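You operate a simulated robot arm through the tools that you are given. There is no shell and no other tool. Be economical: measure what you need, move in short steps, check, and stop when the job is done.

Carry out the task below with a simulated robot arm. There is one attempt and no reset: what you move stays moved.

Task
Get the station running: side guard shut, power unlocked and on, reset, start.
Fine: in that order; the station's own reset and start buttons; one start.

It is judged by the outcome, as a careful person would: the job done as asked, and still so three seconds after it is handed in. It fails if anything else is knocked over, pushed out of place, dropped, spilled or broken.

Robot
A 5-joint arm with a two-finger parallel gripper on a trunk, on a base that drives. Base frame: it is fixed to the floor where the robot stands at the start and does not move with it; the origin is under the middle of the robot, x ahead of it, y to its left, z up. Lengths are in cm, angles in rad, forces in N, time in s.
It reaches about 113.4 cm from its shoulder. Its first joint turns from -2.601 to 2.601 rad. Places, roughly: side guard [70, 0, 100]; station power switch [110, 30, 90]; station reset button [110, 30, 100]; station start button [110, 30, 100]; yellow lock pin [100, 20, 90]. Payload 1.57 kg.
The tool frame sits at the grasp point between the pads (the TCP): z along the fingers, y along the line on which they close. The tips reach 3 cm beyond it. Largest opening 11 cm; finger width 2.4, thickness 1.2; the body of the gripper, 4.8 by 11.2 cm, starts 7.8 cm behind the TCP.
Orientation is that of the tool frame in the base frame, as [roll, pitch, yaw] about the fixed x, y, z axes, in that order (R = Rz(yaw) Ry(pitch) Rx(roll)). With the fingers straight down and closing along the base's y, the tool's x points along the base's -x, its y along +y and its z along -z.

Tools
- The arm moves only by the tool send_rows. Its argument "motion" is a list of rows, each an object of numbers (a shift or turn left out is 0, a gripper value left out holds the last): "grip": the finger opening in cm, from 0 to 11; "x", "y", "z": the shift along the base's x, y, z in units of 40 mm (1.0 is 40 mm); "wx", "wy", "wz": the turn, a rotation vector about the base's x, y, z in units of 5 degrees (1.0 is 5 degrees). In form: [{"grip": .., "x": .., "y": .., "z": .., "wx": .., "wy": .., "wz": ..}, ...]. A call has 1 to 10 rows; each row shifts and turns the commanded pose from where the row before left it. A call with a number of a shift or a turn outside -1 to 1 is refused whole. A row lasts 0.2 s, in which the tool goes at most 5 cm and 0.15 rad; a call with a longer step from one row to the next is refused whole, and so is a gripper value outside its range. A pose out of reach is approached as far as the arm can. The call stops where the force on the tool passes 60 N (or 10 N more than at its start, if that is more) or the arm is blocked; 0.2 s more then pass. The fingers move at their own pace (about 7.2 cm/s each) and stop on an object; they squeeze with about 30 N. The grip force told is the motor's: it shows also when the fingers shut on nothing. Time passes only in rows, and 0.2 s behind the last, so rows that do not move let the fingers close. The reply holds the time, the measured pose of the TCP, the force on the tool along the base axes, the opening and the grip force, in the units named above and with some noise, with the torque about the TCP (base axes, N m) and any sound that the robot's microphone picked up.
- Cameras (640 x 400 px; columns grow to the right, rows downward): "scene" is now at [2.48, 16, 184.05]; the picture's right is [-0.29, -0.96, 0.00], its down [-0.77, 0.24, -0.59] and it looks along [0.57, -0.17, -0.81] (base axes); focal length 282 px, centre (320, 200). "wrist" rides on the gripper at [7, 1.6, -14.1] in the tool frame; the picture's right is [-0.23, 0.97, 0.00], its down [-0.85, -0.20, -0.48] and it looks along [-0.47, -0.11, 0.88] (tool axes); focal length 222 px, centre (320, 200). There is no depth. A picture from a camera that has moved, and an enlarged one, comes with that camera's place and axes in the base frame and with its lens.
- grab_frame(camera): a new picture of that camera. No time passes.
- move_column(by): slides the trunk up (or, below 0, down) by that many cm; the arm and the scene camera ride with it, the base frame stays. It gives what a move gives, with no picture.
- roll_base(legs): drives the robot by 1 to 6 legs, each [ahead, turn to the left] in cm and rad, along the robot's own axes; the way and the turn of a leg run together, so that a leg with both is an arc; at most 150 cm and 3.142 rad a leg. The arm and the cameras ride along, it lands a little off, and it stops where it bumps. It gives what a move gives.
- turn_head(pan, tilt): turns the head with the scene camera to pan (to the left, within 2.705 rad either way) and tilt (down, from -0.506 to 1.204), counted from straight ahead of the robot. It gives what a move gives.
- enlarge(camera, box): a new picture of the part [left, top, right, bottom] of that camera's present view, enlarged. No time passes.
- finish_job(): hands the job in; it is judged then, once.

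Go step by step. Nothing tells you exact positions but the pictures and the camera data: compare them with the known pose of the tool, close in by small moves and look again before you grip or let go. The budget is 120 turns and 82 pictures, counting those below and the enlarged ones. Unless the task says otherwise, let go and move clear before handing in, and close with one line.

The tools are called after ">>>" as name(argument=value, ...) on one line, values as JSON. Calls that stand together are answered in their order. send_rows: Moves the arm, as the interface text tells. Its arguments: {"type":"object","properties":{"motion":{"type":"array","items":{"type":"object","properties":{"grip":{"type":"number"},"x":{"type":"number"},"y":{"type":"number"},"z":{"type":"number"},"wx":{"type":"number"},"wy":{"type":"number"},"wz":{"type":"number"}}}}},"required":["motion"]} The other tools are called the same way: move_column (by) slides the trunk up or down; roll_base (legs) drives the base; turn_head (pan, tilt) turns the head that bears the scene camera; grab_frame (camera) takes a picture; enlarge (camera, box) takes an enlarged picture of a part of a camera's view; finish_job () hands the job in.

At the start:

```text
time: 0.0
position: [66.62, 18.35, 113.44]
orientation: [-3.141, 0.001, 3.141]
contact_force: [-0.4, 0.3, 0.8]
wrist_torque: [0.0, 0.02, 0.02]
finger_gap: 11.01
gripper_force: 0.0
trunk travel left (down, up): [-86.8, 10.2]
robot x, y, heading: [0.4, 1.37, 0.001]
head pan, tilt: [-0.298, 0.937]
```

scene: 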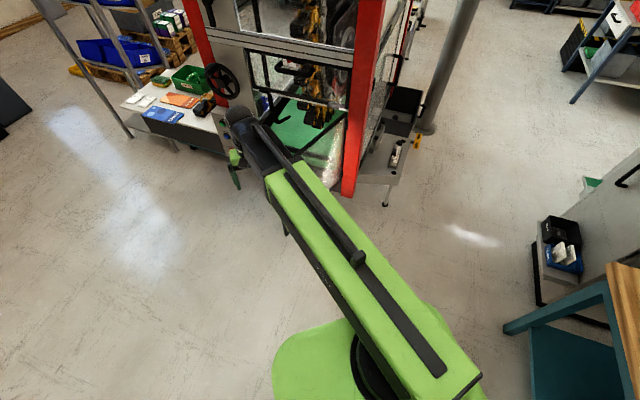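
wrist: 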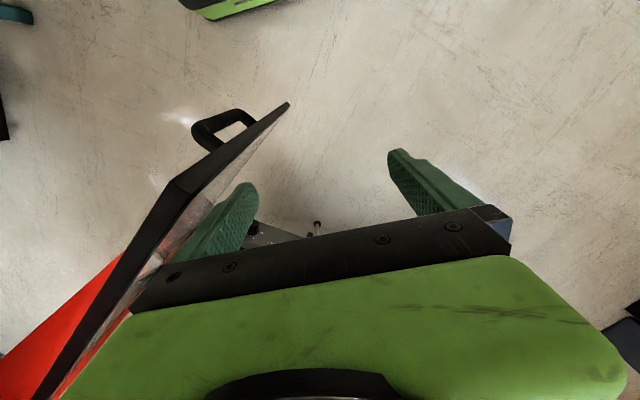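

The arm hides part of the station, and the open guard with its black handle shows in the wrist view. I'll raise the head to see the station better.

>>> turn_head(pan=0.1, tilt=0.6)

>>> grab_frame(camera="scene")

```text
time: 0.9
position: [66.64, 18.41, 113.51]
orientation: [-3.141, -0.001, 3.14]
contact_force: [0.1, -0.9, -0.1]
wrist_torque: [0.03, -0.02, -0.02]
finger_gap: 10.99
gripper_force: 0.1
trunk travel left (down, up): [-86.8, 10.2]
robot x, y, heading: [0.57, 1.01, -0.004]
head pan, tilt: [0.099, 0.6]
```

```text
79 pictures are left
camera scene: at [4.25, 19.03, 186.79], right [0.1, -0.99, 0.0], down [-0.56, -0.06, -0.82], along [0.82, 0.08, -0.57], focal length 282 px, centre (320, 200)
```

scene: 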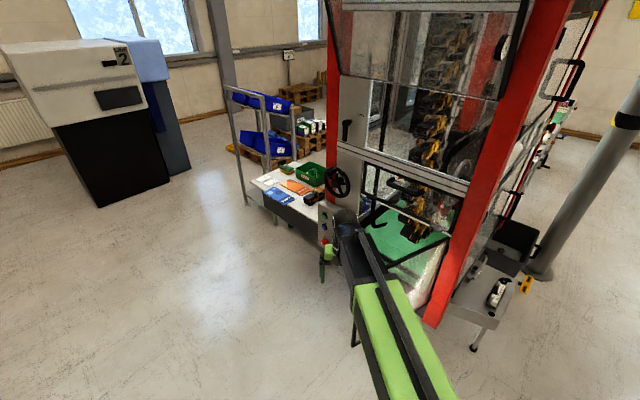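

A first overview. I'll zoom in on the station front and the right side.

>>> enlarge(camera="scene", box=[300, 140, 460, 340])

>>> enlarge(camera="scene", box=[430, 0, 640, 340])

>>> enlarge(camera="wrist", box=[0, 60, 400, 310])

```text
2.00 times, centred on (380, 240) of scene
camera zoom: at [4.25, 19.03, 186.79], right [0.1, -0.99, 0.0], down [-0.56, -0.06, -0.82], along [0.82, 0.08, -0.57], focal length 564 px, centre (200, 120)
```

zoom: 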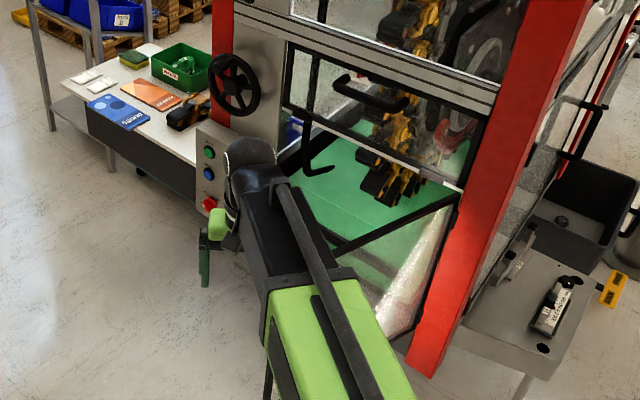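

```text
1.18 times, centred on (535, 170) of scene
camera zoom: at [4.25, 19.03, 186.79], right [0.1, -0.99, 0.0], down [-0.56, -0.06, -0.82], along [0.82, 0.08, -0.57], focal length 332 px, centre (67, 235)
```

zoom: 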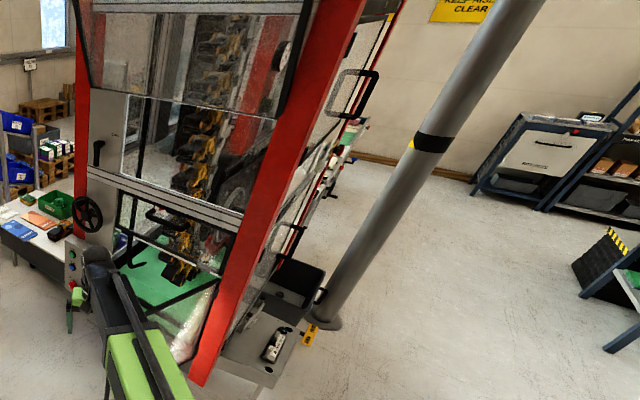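

```text
1.60 times, centred on (200, 185) of wrist
camera zoom: at [59.64, 20.06, 127.67], right [0.23, 0.97, 0.0], down [0.85, -0.2, 0.48], along [0.47, -0.11, -0.88], focal length 355 px, centre (512, 224)
```

zoom: 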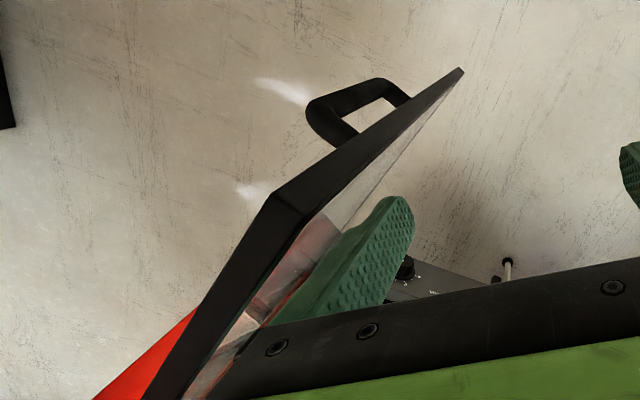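

The guard hangs between the gripper and its outer handle, hinged on the right red post. I'll raise the arm clear of it and then look from above.

>>> send_rows(motion=[{"z": 1}, {"z": 1}, {"z": 1}, {"z": 1}, {"z": 1}, {"z": 1}])

>>> grab_frame(camera="wrist")

>>> grab_frame(camera="scene")

```text
time: 2.3
position: [66.67, 18.4, 113.61]
orientation: [-3.141, 0.001, 3.14]
contact_force: [-0.3, -0.1, 0.6]
wrist_torque: [0.0, -0.02, 0.02]
finger_gap: 11.0
gripper_force: 0.0
out of reach, approached as far as the arm can: row 1, 2, 3, 4, 5, 6
trunk travel left (down, up): [-86.8, 10.2]
robot x, y, heading: [0.26, 1.21, 0.003]
head pan, tilt: [0.099, 0.6]
```

```text
75 pictures are left
camera wrist: at [59.64, 20.05, 127.67], right [0.23, 0.97, 0.0], down [0.85, -0.2, 0.48], along [0.47, -0.11, -0.88], focal length 222 px, centre (320, 200)
```

wrist: 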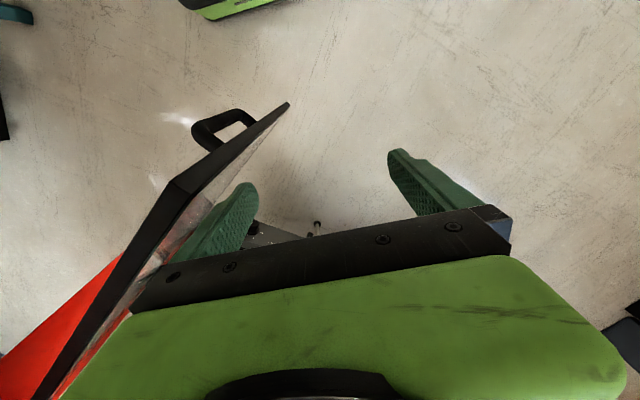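

```text
74 pictures are left
camera scene: at [4.25, 19.05, 186.8], right [0.1, -0.99, 0.0], down [-0.56, -0.06, -0.83], along [0.82, 0.08, -0.56], focal length 282 px, centre (320, 200)
```

scene: 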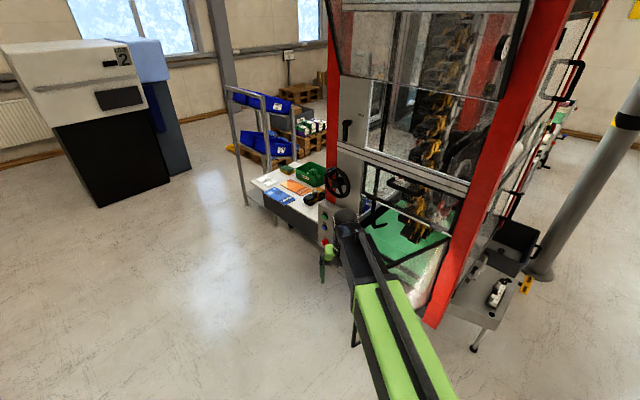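

The arm can't go higher with the fingers down, so I'll use the column.

>>> move_column(by=10)

>>> grab_frame(camera="wrist")

```text
time: 3.6
position: [66.7, 18.31, 123.52]
orientation: [-3.14, 0.0, 3.141]
contact_force: [-0.2, 0.3, -1.0]
wrist_torque: [-0.02, 0.02, 0.01]
finger_gap: 10.99
gripper_force: 0.1
trunk travel left (down, up): [-96.8, 0.2]
robot x, y, heading: [0.18, 1.59, 0.001]
head pan, tilt: [0.099, 0.6]
```

```text
73 pictures are left
camera wrist: at [59.64, 20.06, 137.66], right [0.23, 0.97, 0.0], down [0.85, -0.2, 0.48], along [0.47, -0.11, -0.88], focal length 222 px, centre (320, 200)
```

wrist: 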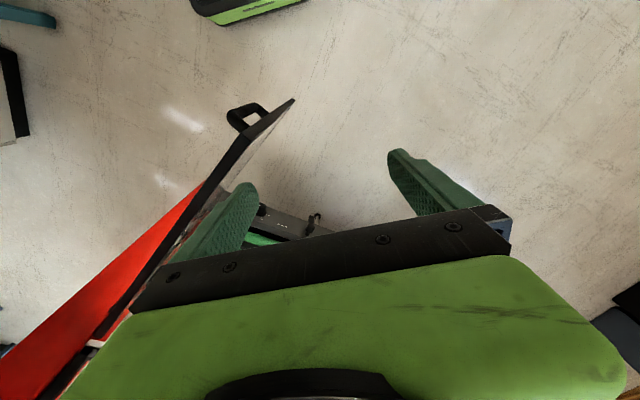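

The guard's free top corner is near (62.6, 12.8, 118.5), its handle near (61, 6, 100), and its hinge near (83, -26). I'll close the fingers and bring the gripper round to the outer (robot) side.

>>> send_rows(motion=[{"grip": 0}, {"grip": 0, "y": 0.5}, {"x": -1}, {"x": -1}, {"x": -1}, {"x": -1}, {"x": -1}, {"x": -0.5}])

>>> grab_frame(camera="wrist")

```text
time: 5.4
position: [52.95, 22.46, 123.47]
orientation: [-3.14, -0.001, 3.141]
contact_force: [0.0, 0.2, -0.3]
wrist_torque: [-0.02, 0.02, -0.01]
finger_gap: 0.0
gripper_force: 21.0
out of reach, approached as far as the arm can: row 6, 7, 8
trunk travel left (down, up): [-96.8, 0.2]
robot x, y, heading: [0.01, 1.28, -0.001]
head pan, tilt: [0.099, 0.6]
```

```text
72 pictures are left
camera wrist: at [45.95, 24.35, 137.66], right [0.23, 0.97, 0.0], down [0.86, -0.2, 0.48], along [0.46, -0.11, -0.88], focal length 222 px, centre (320, 200)
```

wrist: 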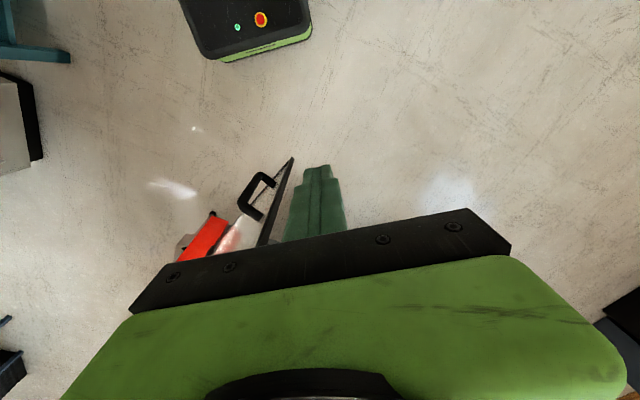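

The arm's minimum radius is about 57 cm here. I'll swing to the outer side of the guard at this height.

>>> send_rows(motion=[{"y": -0.9, "x": 0.1}, {"y": -0.9, "x": 0.2}, {"y": -0.9, "x": 0.2}, {"y": -0.9, "x": 0.2}, {"y": -0.9, "x": 0.2}, {"y": -0.9, "x": 0.1}, {"y": -0.9, "x": 0.1}])

>>> grab_frame(camera="wrist")

>>> grab_frame(camera="scene")

```text
time: 7.0
position: [58.83, -1.95, 123.58]
orientation: [3.141, -0.001, 3.141]
contact_force: [-0.4, 0.3, 0.2]
wrist_torque: [0.0, 0.01, 0.0]
finger_gap: 0.02
gripper_force: 21.6
out of reach, approached as far as the arm can: row 1, 2
trunk travel left (down, up): [-96.8, 0.2]
robot x, y, heading: [0.33, 1.3, 0.002]
head pan, tilt: [0.099, 0.6]
```

```text
71 pictures are left
camera wrist: at [51.85, -0.27, 137.66], right [0.23, 0.97, 0.0], down [0.85, -0.2, 0.48], along [0.47, -0.11, -0.88], focal length 222 px, centre (320, 200)
```

wrist: 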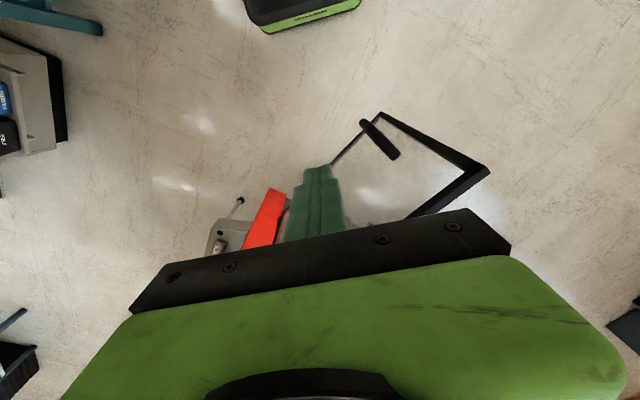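

```text
70 pictures are left
camera scene: at [4.27, 18.96, 196.81], right [0.1, -0.99, 0.0], down [-0.56, -0.06, -0.83], along [0.82, 0.08, -0.56], focal length 282 px, centre (320, 200)
```

scene: 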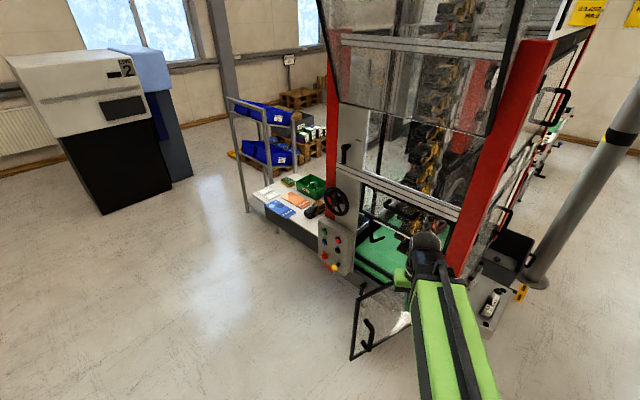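

Now the control panel and the guard are both visible. I'll zoom in on each.

>>> enlarge(camera="scene", box=[300, 180, 380, 290])

>>> enlarge(camera="scene", box=[320, 170, 500, 370])

```text
3.64 times, centred on (340, 235) of scene
camera zoom: at [4.27, 18.96, 196.81], right [0.1, -0.99, 0.0], down [-0.56, -0.06, -0.83], along [0.82, 0.08, -0.56], focal length 1025 px, centre (247, 73)
```

zoom: 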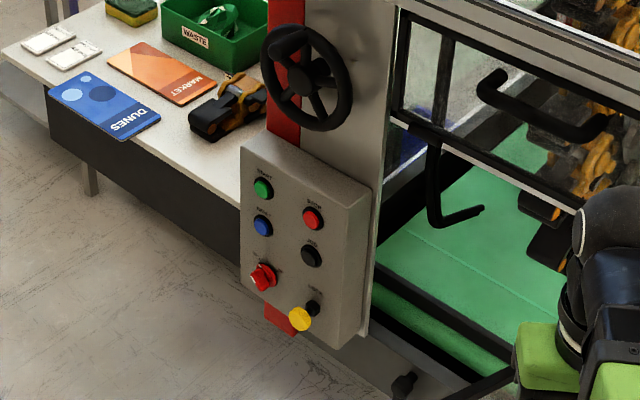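

```text
2.00 times, centred on (410, 270) of scene
camera zoom: at [4.27, 18.96, 196.81], right [0.1, -0.99, 0.0], down [-0.56, -0.06, -0.83], along [0.82, 0.08, -0.56], focal length 564 px, centre (140, 60)
```

zoom: 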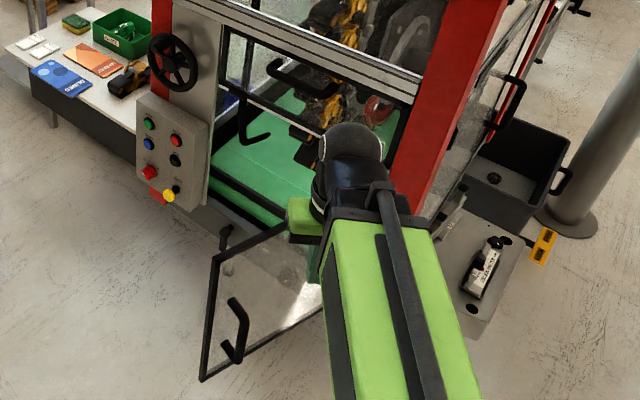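

The panel has START (green), STOP (red), blue and black buttons, a red power rotary and a yellow pin. First I'll close the guard by lowering the closed fingers behind its outer face and pushing it round its arc.

>>> send_rows(motion=[{"z": -1}, {"z": -1}, {"z": -0.9}, {"x": 0.8, "y": 0.3}, {"x": 0.7, "y": 0.4}, {"x": 1, "y": 0.5}])

>>> grab_frame(camera="wrist")

```text
time: 8.4
position: [69.04, 2.88, 123.41]
orientation: [-3.142, -0.002, 3.138]
contact_force: [-0.5, -0.3, 0.3]
wrist_torque: [-0.02, 0.01, -0.01]
finger_gap: 0.0
gripper_force: 21.4
out of reach, approached as far as the arm can: row 1, 2, 3
trunk travel left (down, up): [-96.8, 0.2]
robot x, y, heading: [-0.09, 1.31, 0.004]
head pan, tilt: [0.099, 0.6]
```

```text
67 pictures are left
camera wrist: at [62.03, 4.61, 137.6], right [0.23, 0.97, 0.0], down [0.86, -0.2, 0.48], along [0.46, -0.11, -0.88], focal length 222 px, centre (320, 200)
```

wrist: 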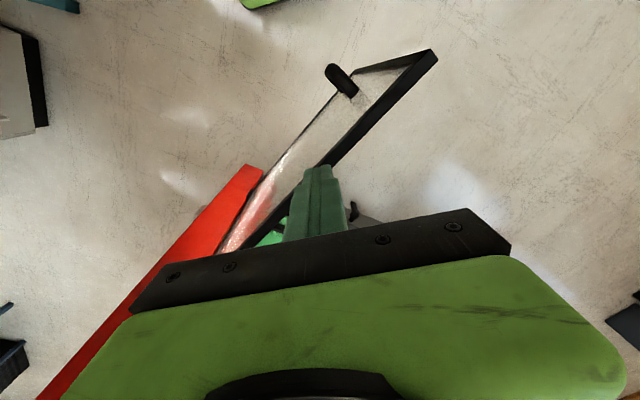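

Lowering was out of reach at that radius, and the tool is now above the guard. I'll back off and use the column instead.

>>> send_rows(motion=[{"x": -1, "y": -0.6}, {"x": -1, "y": -0.6}, {"x": -0.5}])

>>> move_column(by=-12)

>>> grab_frame(camera="wrist")

```text
time: 9.2
position: [58.54, -1.86, 123.55]
orientation: [-3.141, 0.001, 3.14]
contact_force: [0.4, 0.5, 0.4]
wrist_torque: [-0.02, 0.01, 0.01]
finger_gap: 0.0
gripper_force: 21.3
trunk travel left (down, up): [-96.8, 0.2]
robot x, y, heading: [0.14, 1.61, 0.002]
head pan, tilt: [0.099, 0.6]
```

```text
time: 10.7
position: [58.57, -1.92, 111.5]
orientation: [3.141, 0.0, 3.139]
contact_force: [0.3, 0.1, -0.1]
wrist_torque: [0.0, 0.02, 0.01]
finger_gap: 0.01
gripper_force: 20.9
trunk travel left (down, up): [-84.8, 12.2]
robot x, y, heading: [0.3, 1.53, -0.001]
head pan, tilt: [0.099, 0.6]
```

```text
66 pictures are left
camera wrist: at [51.62, -0.12, 125.67], right [0.23, 0.97, 0.0], down [0.85, -0.2, 0.48], along [0.47, -0.11, -0.88], focal length 222 px, centre (320, 200)
```

wrist: 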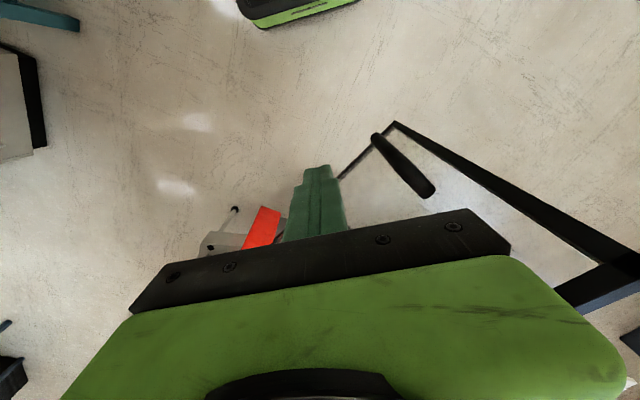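

Now I'll push along the arc, about 28 cm from the hinge.

>>> send_rows(motion=[{"x": 1}, {"x": 1}, {"x": 0.6}, {"x": 0.6, "y": 0.3}, {"x": 0.6, "y": 0.3}, {"x": 0.6, "y": 0.2}, {"x": 0.6, "y": 0.15}, {"x": 0.6, "y": 0.1}])

>>> grab_frame(camera="wrist")

>>> grab_frame(camera="scene")

```text
time: 12.5
position: [81.11, 2.33, 111.52]
orientation: [-3.141, -0.001, 3.14]
contact_force: [-1.1, 0.2, -0.2]
wrist_torque: [0.01, 0.02, 0.01]
finger_gap: 0.0
gripper_force: 20.9
trunk travel left (down, up): [-84.8, 12.2]
robot x, y, heading: [0.01, 1.4, 0.005]
head pan, tilt: [0.099, 0.6]
```

```text
65 pictures are left
camera wrist: at [74.23, 4.02, 125.64], right [0.23, 0.97, 0.0], down [0.85, -0.2, 0.48], along [0.47, -0.11, -0.88], focal length 222 px, centre (320, 200)
```

wrist: 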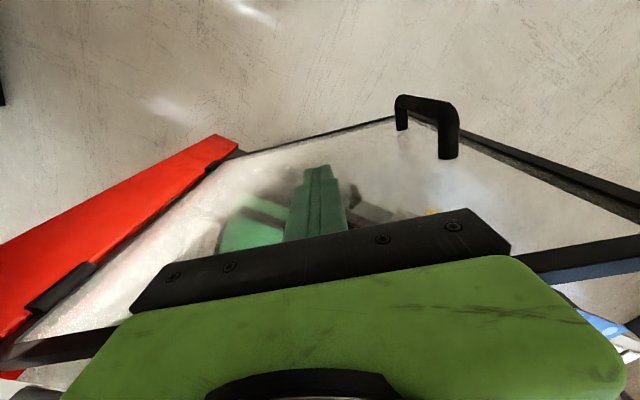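

```text
64 pictures are left
camera scene: at [4.31, 19.04, 184.8], right [0.1, -0.99, 0.0], down [-0.56, -0.06, -0.82], along [0.82, 0.08, -0.57], focal length 282 px, centre (320, 200)
```

scene: 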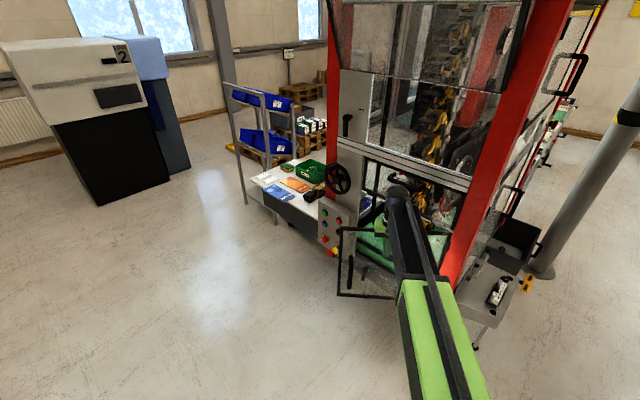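

The guard swings well. I'll go on pushing while tilting the fingers forward so the gripper body stays clear of the beam above.

>>> send_rows(motion=[{"x": 0.2, "wy": -1}, {"x": 0.2, "wy": -1}, {"x": 0.2, "wy": -1}, {"x": 0.2, "wy": -1}, {"x": 0.2, "wy": -1}, {"x": 0.2, "wy": -1}, {"x": 0.2, "wy": -1}, {"x": 0.2, "wy": -1}, {"x": 0.2, "wy": -1}, {"x": 0.2, "wy": -1}])

>>> grab_frame(camera="scene")

>>> grab_frame(camera="wrist")

```text
time: 14.7
position: [88.97, 2.57, 119.87]
orientation: [3.137, 0.872, 3.139]
contact_force: [1.2, -0.4, 0.5]
wrist_torque: [0.02, 0.03, -0.02]
finger_gap: 0.0
gripper_force: 21.3
out of reach, approached as far as the arm can: row 3, 4, 5, 6, 7, 8, 9, 10
trunk travel left (down, up): [-84.8, 12.2]
robot x, y, heading: [-0.27, 1.5, -0.002]
head pan, tilt: [0.099, 0.6]
```

```text
63 pictures are left
camera scene: at [4.24, 19.05, 184.8], right [0.1, -0.99, 0.0], down [-0.56, -0.06, -0.83], along [0.82, 0.08, -0.56], focal length 282 px, centre (320, 200)
```

scene: 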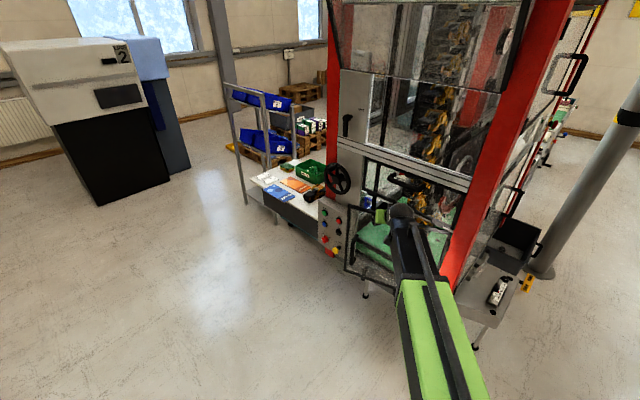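

```text
62 pictures are left
camera wrist: at [73.69, 4.2, 123.78], right [0.15, 0.97, 0.18], down [0.18, -0.2, 0.96], along [0.97, -0.11, -0.21], focal length 222 px, centre (320, 200)
```

wrist: 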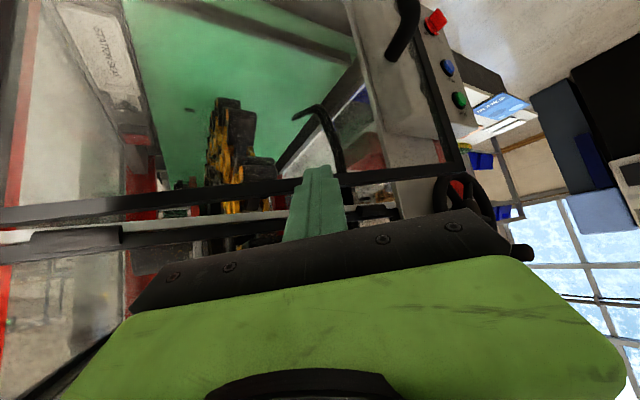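

The TCP drifted up to about 120. I'll back off slightly, lower the column, then finish the push.

>>> send_rows(motion=[{"x": -0.6}])

>>> move_column(by=-14)

>>> send_rows(motion=[{"x": 0.6}, {"x": 0.5}, {"x": 0.5, "y": -0.1}])

>>> grab_frame(camera="scene")

>>> grab_frame(camera="wrist")

```text
time: 15.1
position: [86.55, 2.54, 120.0]
orientation: [3.139, 0.872, 3.138]
contact_force: [-0.1, -0.5, 0.8]
wrist_torque: [-0.02, 0.0, -0.01]
finger_gap: 0.03
gripper_force: 21.5
trunk travel left (down, up): [-84.8, 12.2]
robot x, y, heading: [0.09, 1.31, -0.001]
head pan, tilt: [0.099, 0.6]
```

```text
time: 16.8
position: [86.67, 2.41, 106.0]
orientation: [3.139, 0.873, 3.137]
contact_force: [0.1, -0.4, -0.2]
wrist_torque: [0.02, -0.02, -0.01]
finger_gap: 0.02
gripper_force: 21.5
trunk travel left (down, up): [-70.8, 26.2]
robot x, y, heading: [-0.1, 1.23, 0.002]
head pan, tilt: [0.099, 0.6]
```

```text
time: 17.6
position: [92.99, 2.16, 105.99]
orientation: [3.138, 0.873, 3.14]
contact_force: [-0.4, -0.4, 0.8]
wrist_torque: [-0.02, 0.05, -0.01]
finger_gap: 0.01
gripper_force: 21.5
trunk travel left (down, up): [-70.8, 26.2]
robot x, y, heading: [0.02, 1.26, 0.001]
head pan, tilt: [0.099, 0.6]
```

```text
61 pictures are left
camera scene: at [4.26, 19.04, 170.8], right [0.1, -0.99, 0.0], down [-0.56, -0.06, -0.83], along [0.82, 0.08, -0.56], focal length 282 px, centre (320, 200)
```

scene: 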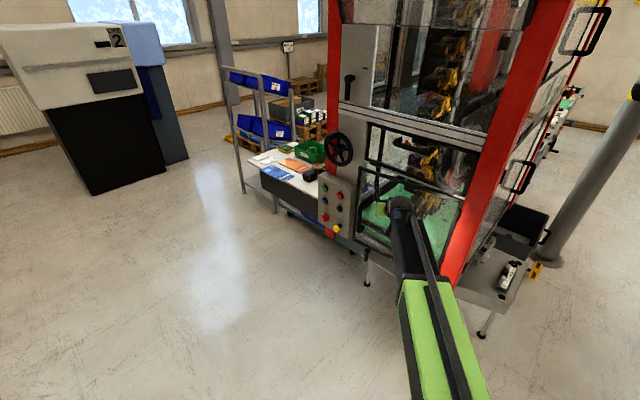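

```text
60 pictures are left
camera wrist: at [77.7, 3.76, 109.77], right [0.15, 0.97, 0.18], down [0.19, -0.2, 0.96], along [0.97, -0.11, -0.21], focal length 222 px, centre (320, 200)
```

wrist: 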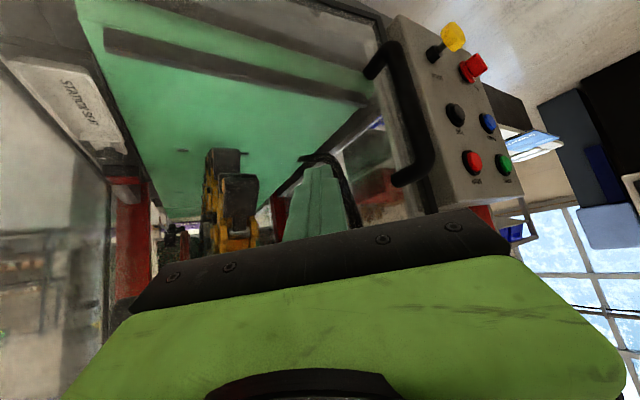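

Almost closed. I'll continue with small pushes until resistance or a click.

>>> send_rows(motion=[{"x": 0.3, "y": -0.1}, {"x": 0.25, "y": -0.1}, {"x": 0.25, "y": -0.1}, {"x": 0.25, "y": -0.1}, {"x": 0.2, "y": -0.1}])

>>> enlarge(camera="scene", box=[300, 100, 540, 300])

```text
time: 18.7
position: [96.49, 0.74, 106.03]
orientation: [3.133, 0.859, 3.133]
contact_force: [-22.3, 6.0, 13.1]
wrist_torque: [-0.1, -0.14, -0.04]
finger_gap: 0.01
gripper_force: 21.4
trunk travel left (down, up): [-70.8, 26.2]
robot x, y, heading: [0.06, 1.29, 0.002]
head pan, tilt: [0.099, 0.6]
stopped in row 5: the force on the tool passed its limit at 73 N (the readings are from after the stop); the commanded pose is now the measured one
```

```text
2.00 times, centred on (420, 200) of scene
camera zoom: at [3.69, 19.08, 170.86], right [0.1, -0.99, 0.0], down [-0.56, -0.06, -0.83], along [0.82, 0.08, -0.56], focal length 564 px, centre (120, 200)
```

zoom: 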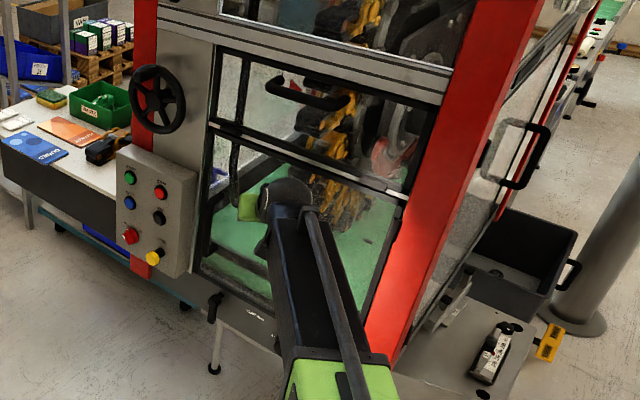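

The guard met its stop. I'll back away and check that it stays closed.

>>> send_rows(motion=[{"x": -0.8}, {"x": -1}, {"x": -1}, {"x": -1}])

>>> grab_frame(camera="wrist")

>>> enlarge(camera="scene", box=[300, 100, 460, 300])

```text
time: 19.7
position: [81.84, 0.69, 105.69]
orientation: [3.133, 0.856, 3.134]
contact_force: [0.0, -0.2, -1.0]
wrist_torque: [-0.03, 0.0, 0.0]
finger_gap: 0.0
gripper_force: 21.1
trunk travel left (down, up): [-70.8, 26.2]
robot x, y, heading: [0.31, 1.03, 0.001]
head pan, tilt: [0.099, 0.6]
```

```text
58 pictures are left
camera wrist: at [66.61, 2.28, 109.76], right [0.15, 0.97, 0.18], down [0.2, -0.21, 0.96], along [0.97, -0.11, -0.22], focal length 222 px, centre (320, 200)
```

wrist: 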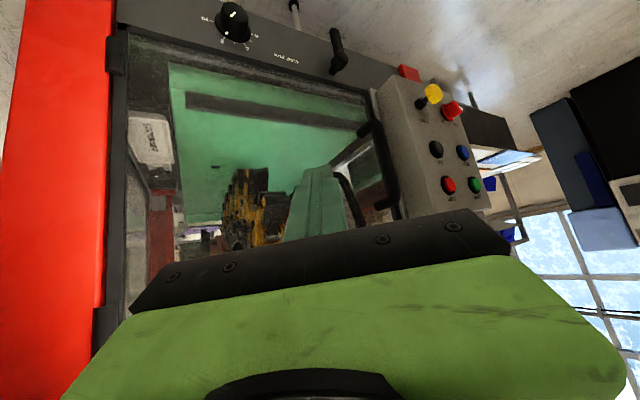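

```text
2.00 times, centred on (380, 200) of scene
camera zoom: at [4.19, 19.04, 170.8], right [0.1, -0.99, 0.0], down [-0.56, -0.06, -0.83], along [0.82, 0.08, -0.56], focal length 564 px, centre (200, 200)
```

zoom: 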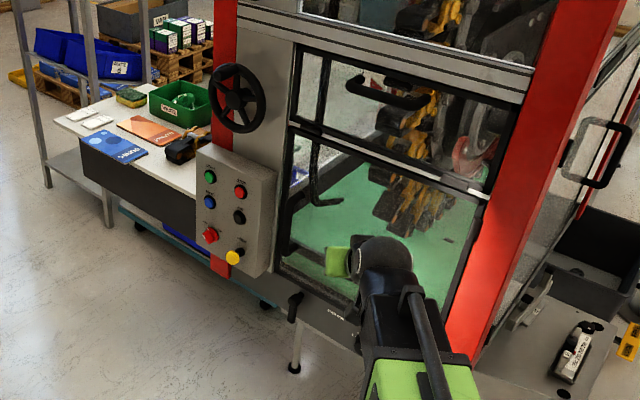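

The guard stays shut. The power switch is near (110, 27, 88), the yellow pin knob near (103, 21, 88), blue near (112, 27, 97) and green near (112, 27, 104). I'll look closely at the panel.

>>> enlarge(camera="wrist", box=[370, 60, 510, 225])

>>> enlarge(camera="scene", box=[312, 160, 372, 260])

```text
2.42 times, centred on (440, 142) of wrist
camera zoom: at [66.61, 2.28, 109.76], right [0.15, 0.97, 0.18], down [0.2, -0.21, 0.96], along [0.97, -0.11, -0.22], focal length 538 px, centre (29, 339)
```

zoom: 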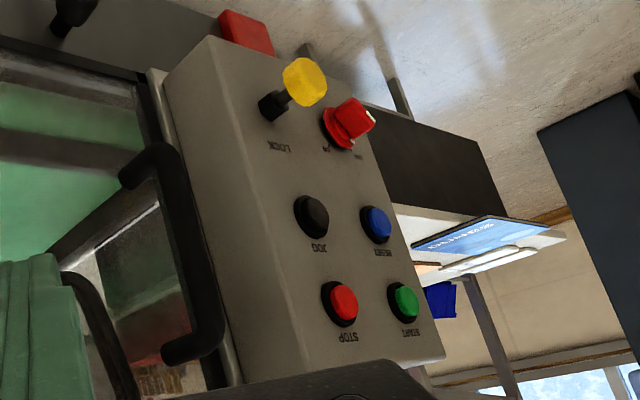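

```text
4.00 times, centred on (342, 210) of scene
camera zoom: at [4.19, 19.04, 170.8], right [0.1, -0.99, 0.0], down [-0.56, -0.06, -0.83], along [0.82, 0.08, -0.56], focal length 1128 px, centre (232, 160)
```

zoom: 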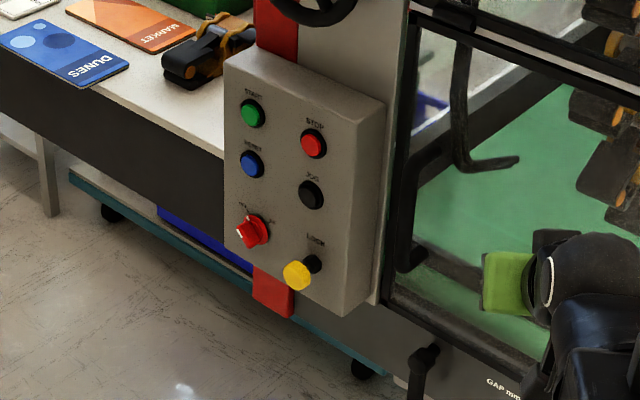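

The pin sticks straight out of the LOCK barrel and the panel faces front-left (outward normal about (-0.84, 0.54)). I'll drive the base so it faces the panel squarely.

>>> roll_base(legs=[[-10, 0], [0, 1.09], [83, 0], [0, -1.66]])

>>> turn_head(pan=0, tilt=0.65)

>>> grab_frame(camera="scene")

>>> grab_frame(camera="wrist")

```text
time: 31.6
position: [96.68, 27.59, 105.82]
orientation: [3.134, 0.856, 2.545]
contact_force: [0.3, 0.2, 0.2]
wrist_torque: [0.01, -0.01, 0.05]
finger_gap: 0.01
gripper_force: 21.7
trunk travel left (down, up): [-70.8, 26.2]
robot x, y, heading: [26.92, 70.89, -0.581]
head pan, tilt: [0.099, 0.6]
```

```text
time: 32.2
position: [96.69, 27.71, 105.82]
orientation: [3.131, 0.856, 2.544]
contact_force: [-0.5, 0.1, -0.4]
wrist_torque: [0.01, 0.0, 0.01]
finger_gap: 0.0
gripper_force: 20.9
trunk travel left (down, up): [-70.8, 26.2]
robot x, y, heading: [27.2, 71.3, -0.578]
head pan, tilt: [0.0, 0.649]
```

```text
54 pictures are left
camera scene: at [39.86, 82.81, 170.38], right [-0.55, -0.84, 0.0], down [-0.51, 0.33, -0.8], along [0.67, -0.44, -0.6], focal length 282 px, centre (320, 200)
```

scene: 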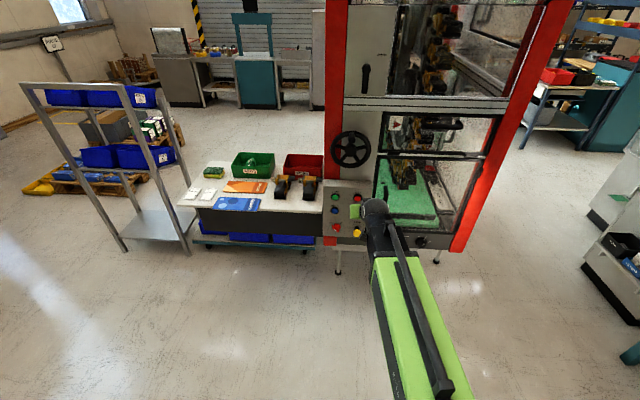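

```text
53 pictures are left
camera wrist: at [84.84, 37.42, 109.75], right [0.66, 0.73, 0.18], down [0.05, -0.28, 0.96], along [0.75, -0.63, -0.22], focal length 222 px, centre (320, 200)
```

wrist: 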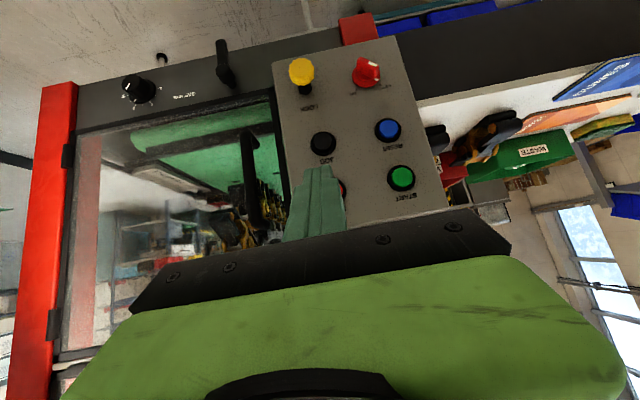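

Squarely placed now. I'll zoom the scene camera on the panel to triangulate.

>>> enlarge(camera="scene", box=[300, 160, 380, 260])

>>> enlarge(camera="wrist", box=[260, 30, 460, 230])

```text
4.00 times, centred on (340, 210) of scene
camera zoom: at [39.86, 82.81, 170.38], right [-0.55, -0.84, 0.0], down [-0.51, 0.33, -0.8], along [0.67, -0.44, -0.6], focal length 1128 px, centre (240, 160)
```

zoom: 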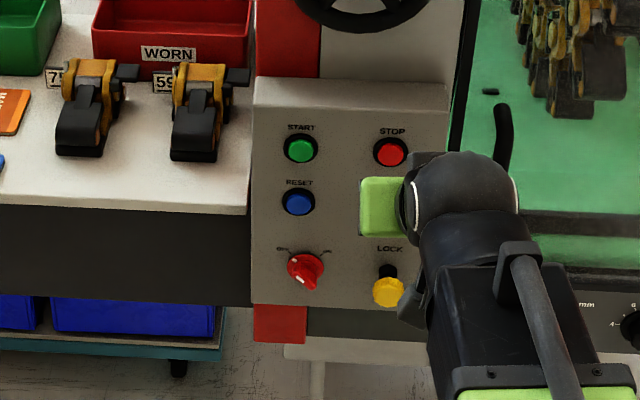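

```text
2.00 times, centred on (360, 130) of wrist
camera zoom: at [84.84, 37.42, 109.75], right [0.66, 0.73, 0.18], down [0.05, -0.28, 0.96], along [0.75, -0.63, -0.22], focal length 444 px, centre (240, 340)
```

zoom: 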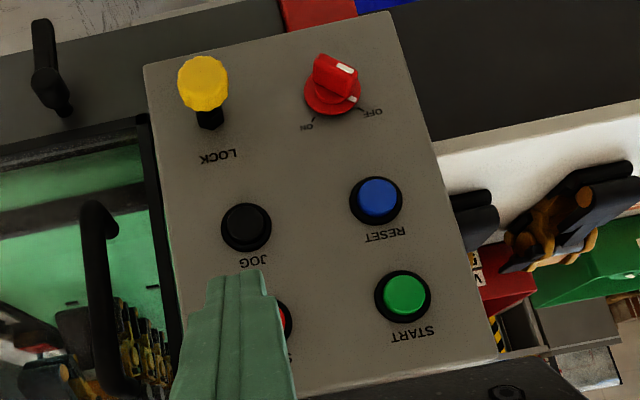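

Pin head is about (104.8, 21.6, 86), switch (111.6, 27.7, 87), RESET (113.5, 27.9, 95.5), START (113.2, 27.9, 102.6). OFF is upper-left and ON upper-right. Next I'll level the fingers forward and open them.

>>> send_rows(motion=[{"grip": 6, "wx": -0.546, "wy": -0.837}, {"wx": -0.546, "wy": -0.837}, {"wx": -0.546, "wy": -0.837}, {"wx": -0.546, "wy": -0.837}, {"wx": -0.546, "wy": -0.837}, {"wx": -0.546, "wy": -0.837}, {"wx": -0.546, "wy": -0.837}, {"wx": -0.546, "wy": -0.837}])

>>> grab_frame(camera="wrist")

```text
time: 34.0
position: [96.66, 27.51, 120.39]
orientation: [2.855, 1.529, 2.268]
contact_force: [-0.5, 0.1, -0.2]
wrist_torque: [-0.02, -0.02, -0.02]
finger_gap: 5.99
gripper_force: 0.0
out of reach, approached as far as the arm can: row 1, 2, 3, 4, 5, 6, 7, 8
trunk travel left (down, up): [-70.8, 26.2]
robot x, y, heading: [27.49, 71.28, -0.583]
head pan, tilt: [0.0, 0.649]
```

```text
50 pictures are left
camera wrist: at [85.68, 37.08, 113.99], right [0.55, 0.8, 0.24], down [-0.49, 0.07, 0.87], along [0.68, -0.59, 0.43], focal length 222 px, centre (320, 200)
```

wrist: 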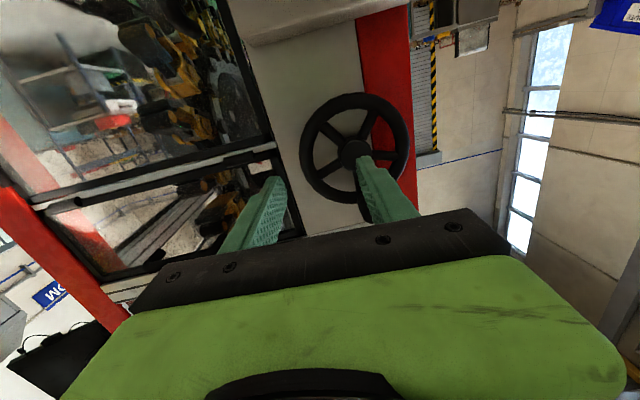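

Nearly level at z=120. I'll lower the column to pin height and look.

>>> move_column(by=-34.2)

>>> grab_frame(camera="wrist")

>>> enlarge(camera="scene", box=[270, 100, 430, 200])

```text
time: 37.4
position: [96.71, 27.62, 86.15]
orientation: [2.876, 1.525, 2.291]
contact_force: [-0.2, -0.8, -0.4]
wrist_torque: [0.02, -0.01, -0.01]
finger_gap: 6.0
gripper_force: 0.1
trunk travel left (down, up): [-36.6, 60.4]
robot x, y, heading: [26.99, 70.99, -0.58]
head pan, tilt: [0.0, 0.649]
```

```text
49 pictures are left
camera wrist: at [85.68, 37.06, 79.78], right [0.55, 0.8, 0.24], down [-0.48, 0.07, 0.87], along [0.68, -0.59, 0.43], focal length 222 px, centre (320, 200)
```

wrist: 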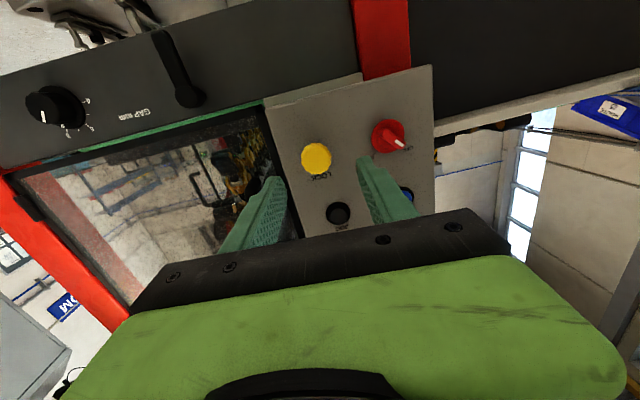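

```text
4.00 times, centred on (350, 150) of scene
camera zoom: at [39.92, 82.87, 136.17], right [-0.55, -0.84, 0.0], down [-0.51, 0.33, -0.8], along [0.67, -0.44, -0.6], focal length 1128 px, centre (200, 400)
```

zoom: 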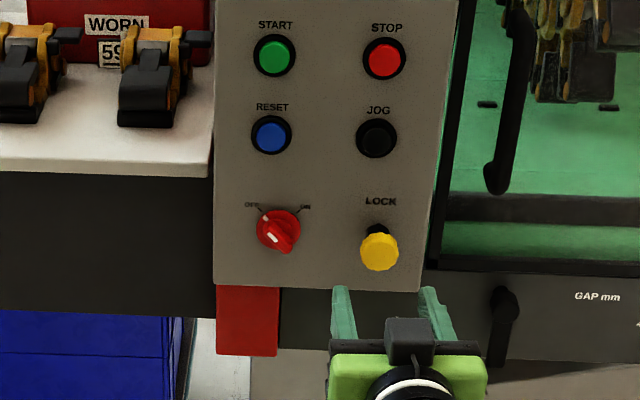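

Good baseline: pin head at about (105.0, 21.0, 86.6), switch (112.3, 27, 87), RESET (113.1, 27.7, 96.4), START (113, 27.8, 103.3). I'll approach the pin partway and check.

>>> send_rows(motion=[{"x": -0.13, "y": -0.2, "z": 0.1}, {"x": 0.4, "y": -0.26}, {"x": 0.4, "y": -0.26}, {"x": 0.4, "y": -0.26}])

>>> grab_frame(camera="wrist")

>>> enlarge(camera="scene", box=[310, 120, 410, 200])

```text
time: 38.4
position: [101.07, 23.52, 86.07]
orientation: [2.868, 1.532, 2.278]
contact_force: [0.3, -0.5, -0.3]
wrist_torque: [-0.02, -0.01, 0.0]
finger_gap: 5.99
gripper_force: 0.0
trunk travel left (down, up): [-36.6, 60.4]
robot x, y, heading: [27.18, 70.98, -0.585]
head pan, tilt: [0.0, 0.649]
```

```text
47 pictures are left
camera wrist: at [89.9, 33.12, 79.81], right [0.55, 0.8, 0.24], down [-0.49, 0.07, 0.87], along [0.68, -0.59, 0.43], focal length 222 px, centre (320, 200)
```

wrist: 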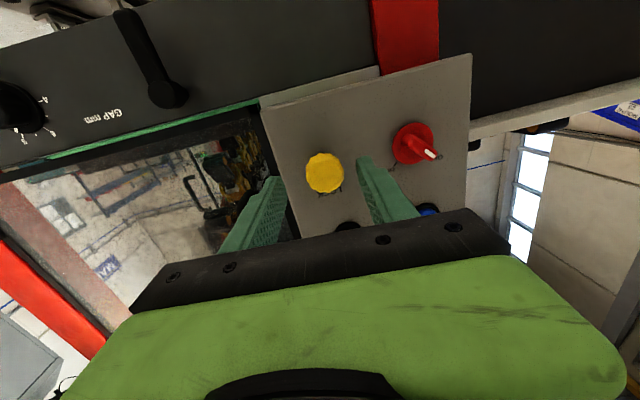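

```text
5.00 times, centred on (360, 160) of scene
camera zoom: at [39.92, 82.88, 136.17], right [-0.55, -0.84, 0.0], down [-0.51, 0.33, -0.8], along [0.67, -0.44, -0.6], focal length 1410 px, centre (120, 400)
```

zoom: 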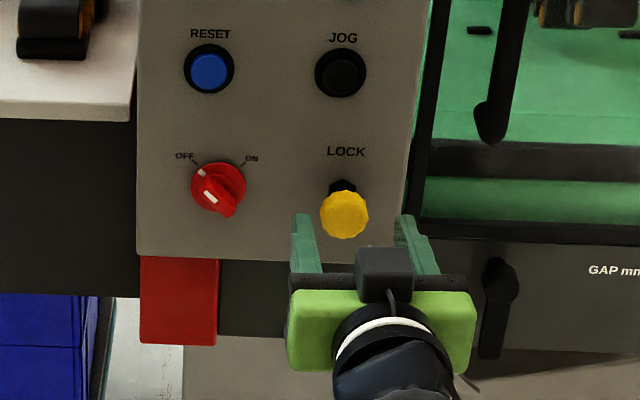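

Aligned laterally. I'll advance 3.7 cm more and close on the knob.

>>> send_rows(motion=[{"x": 0.4, "y": -0.26, "z": 0.1}, {"x": 0.38, "y": -0.25}])

>>> grab_frame(camera="wrist")

>>> enlarge(camera="scene", box=[310, 120, 410, 200])

```text
time: 39.0
position: [103.93, 21.54, 86.04]
orientation: [2.855, 1.528, 2.268]
contact_force: [-0.8, 0.7, 0.1]
wrist_torque: [-0.01, 0.01, 0.0]
finger_gap: 6.01
gripper_force: 0.1
out of reach, approached as far as the arm can: row 1
trunk travel left (down, up): [-36.6, 60.4]
robot x, y, heading: [27.44, 70.86, -0.579]
head pan, tilt: [0.0, 0.649]
```

```text
45 pictures are left
camera wrist: at [92.82, 31.1, 79.8], right [0.55, 0.8, 0.24], down [-0.49, 0.07, 0.87], along [0.68, -0.59, 0.43], focal length 222 px, centre (320, 200)
```

wrist: 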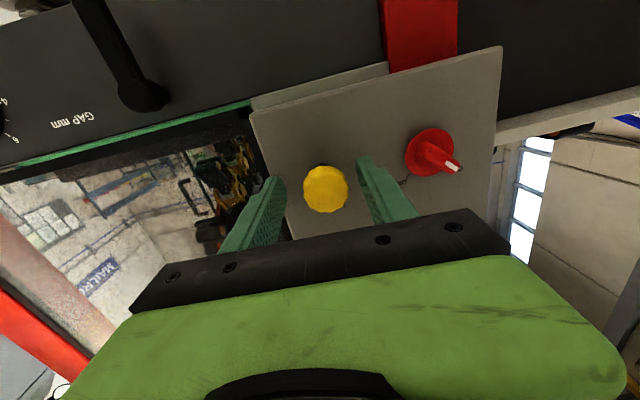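

```text
5.00 times, centred on (360, 160) of scene
camera zoom: at [39.92, 82.88, 136.17], right [-0.55, -0.84, 0.0], down [-0.51, 0.33, -0.8], along [0.67, -0.44, -0.6], focal length 1410 px, centre (120, 400)
```

zoom: 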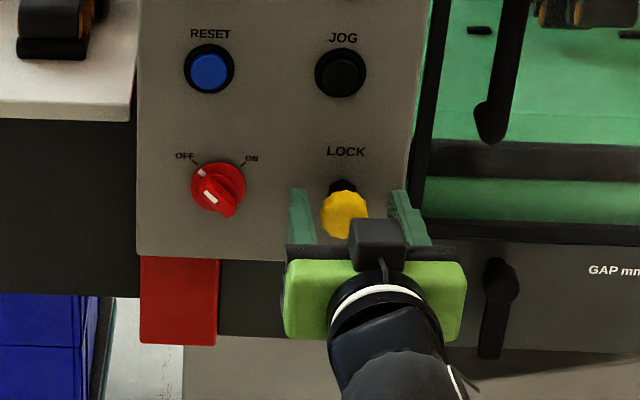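

The knob sits between the pads. I'll close.

>>> send_rows(motion=[{"grip": 0}, {"grip": 0}, {"grip": 0}, {"grip": 0}])

>>> enlarge(camera="scene", box=[310, 120, 410, 200])

```text
time: 40.0
position: [104.11, 22.04, 86.14]
orientation: [2.904, 1.531, 2.321]
contact_force: [22.1, 31.3, -1.9]
wrist_torque: [0.08, -0.18, -0.21]
finger_gap: 3.33
gripper_force: 41.5
trunk travel left (down, up): [-36.6, 60.4]
robot x, y, heading: [27.44, 71.18, -0.583]
head pan, tilt: [0.0, 0.649]
```

```text
5.00 times, centred on (360, 160) of scene
camera zoom: at [40.13, 83.13, 136.12], right [-0.55, -0.84, 0.0], down [-0.51, 0.33, -0.8], along [0.67, -0.44, -0.6], focal length 1410 px, centre (120, 400)
```

zoom: 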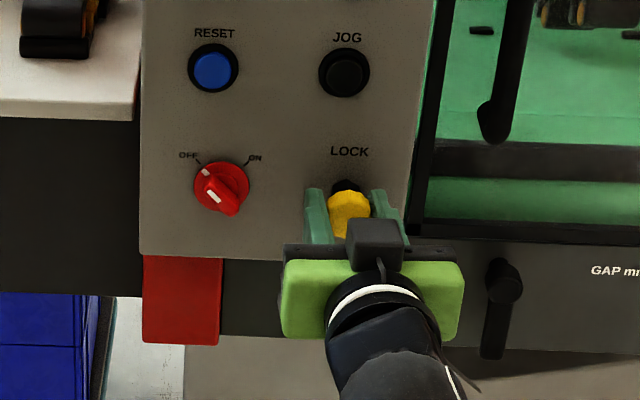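

Gripped, with about 38 N sideways. I'll relieve that by shifting left, then pull the pin straight out.

>>> send_rows(motion=[{"x": 0.09, "y": 0.13}])

>>> send_rows(motion=[{"x": -0.15, "y": 0.1}, {"x": -0.15, "y": 0.1}, {"x": -0.15, "y": 0.1}])

>>> enlarge(camera="scene", box=[310, 120, 410, 200])

```text
time: 40.4
position: [104.13, 21.93, 86.11]
orientation: [2.914, 1.53, 2.322]
contact_force: [-6.3, 10.7, -2.8]
wrist_torque: [-0.86, -0.4, -0.5]
finger_gap: 3.31
gripper_force: 41.6
trunk travel left (down, up): [-36.6, 60.4]
robot x, y, heading: [27.43, 71.44, -0.578]
head pan, tilt: [0.0, 0.649]
```

```text
time: 41.2
position: [102.66, 23.13, 86.0]
orientation: [2.853, 1.526, 2.26]
contact_force: [20.4, -34.1, 8.6]
wrist_torque: [0.03, 0.02, -0.52]
finger_gap: 3.37
gripper_force: 41.8
trunk travel left (down, up): [-36.6, 60.4]
robot x, y, heading: [27.19, 71.12, -0.582]
head pan, tilt: [0.0, 0.649]
```

```text
5.00 times, centred on (360, 160) of scene
camera zoom: at [40.06, 82.61, 136.18], right [-0.55, -0.84, 0.0], down [-0.51, 0.33, -0.8], along [0.67, -0.44, -0.61], focal length 1410 px, centre (120, 400)
```

zoom: 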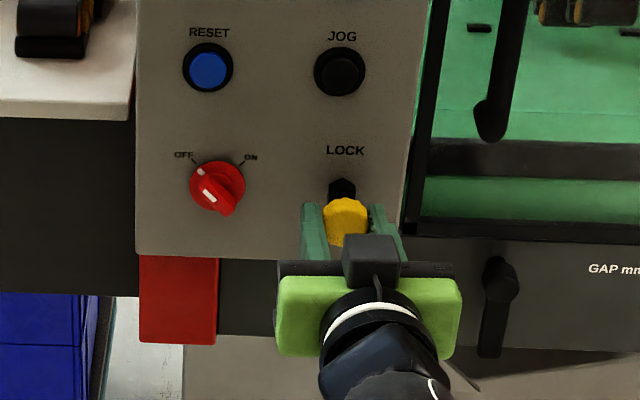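

The knob came out a little against about 40 N. I'll continue the pull carefully.

>>> send_rows(motion=[{"x": -0.1, "y": 0.06}, {"x": -0.1, "y": 0.06}])

>>> enlarge(camera="scene", box=[330, 140, 380, 190])

```text
time: 41.8
position: [101.83, 23.65, 85.8]
orientation: [2.856, 1.528, 2.266]
contact_force: [19.5, -35.5, -1.0]
wrist_torque: [0.13, 0.06, -0.71]
finger_gap: 3.33
gripper_force: 41.9
trunk travel left (down, up): [-36.6, 60.4]
robot x, y, heading: [27.28, 70.83, -0.584]
head pan, tilt: [0.0, 0.649]
```

```text
8.00 times, centred on (355, 165) of scene
camera zoom: at [40.14, 82.55, 136.16], right [-0.55, -0.84, 0.0], down [-0.51, 0.33, -0.79], along [0.67, -0.44, -0.61], focal length 2256 px, centre (40, 480)
```

zoom: 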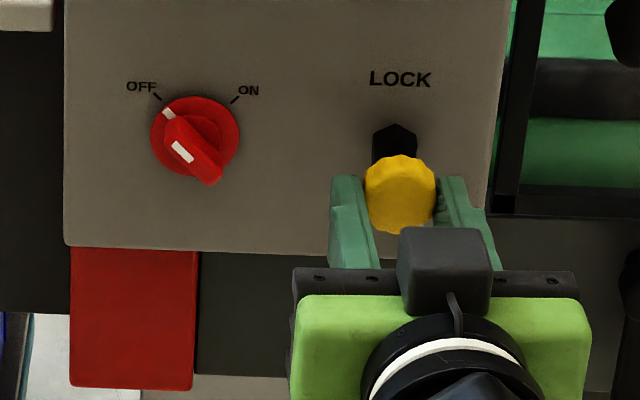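

The knob moved out about 1 cm, then the grip may have slipped. I'll release to see whether it springs back.

>>> send_rows(motion=[{"grip": 6}, {"grip": 6}, {"grip": 6}])

>>> enlarge(camera="scene", box=[330, 140, 380, 190])

```text
time: 42.6
position: [101.73, 23.9, 86.15]
orientation: [2.854, 1.53, 2.267]
contact_force: [1.0, 0.3, -0.2]
wrist_torque: [-0.02, 0.01, 0.01]
finger_gap: 5.98
gripper_force: 0.1
trunk travel left (down, up): [-36.6, 60.4]
robot x, y, heading: [27.44, 71.17, -0.585]
head pan, tilt: [0.0, 0.649]
```

```text
8.00 times, centred on (355, 165) of scene
camera zoom: at [39.93, 82.87, 136.17], right [-0.55, -0.84, 0.0], down [-0.51, 0.33, -0.8], along [0.67, -0.44, -0.6], focal length 2256 px, centre (40, 480)
```

zoom: 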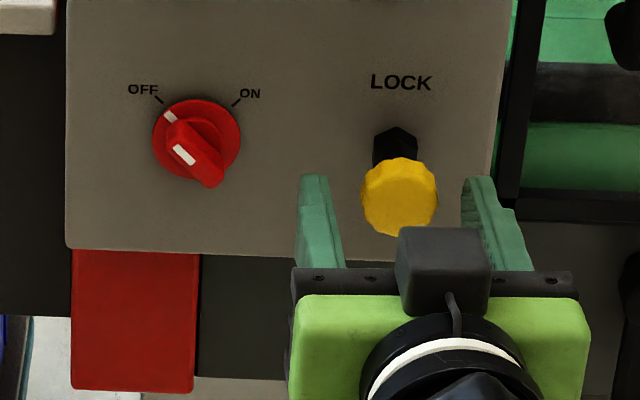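

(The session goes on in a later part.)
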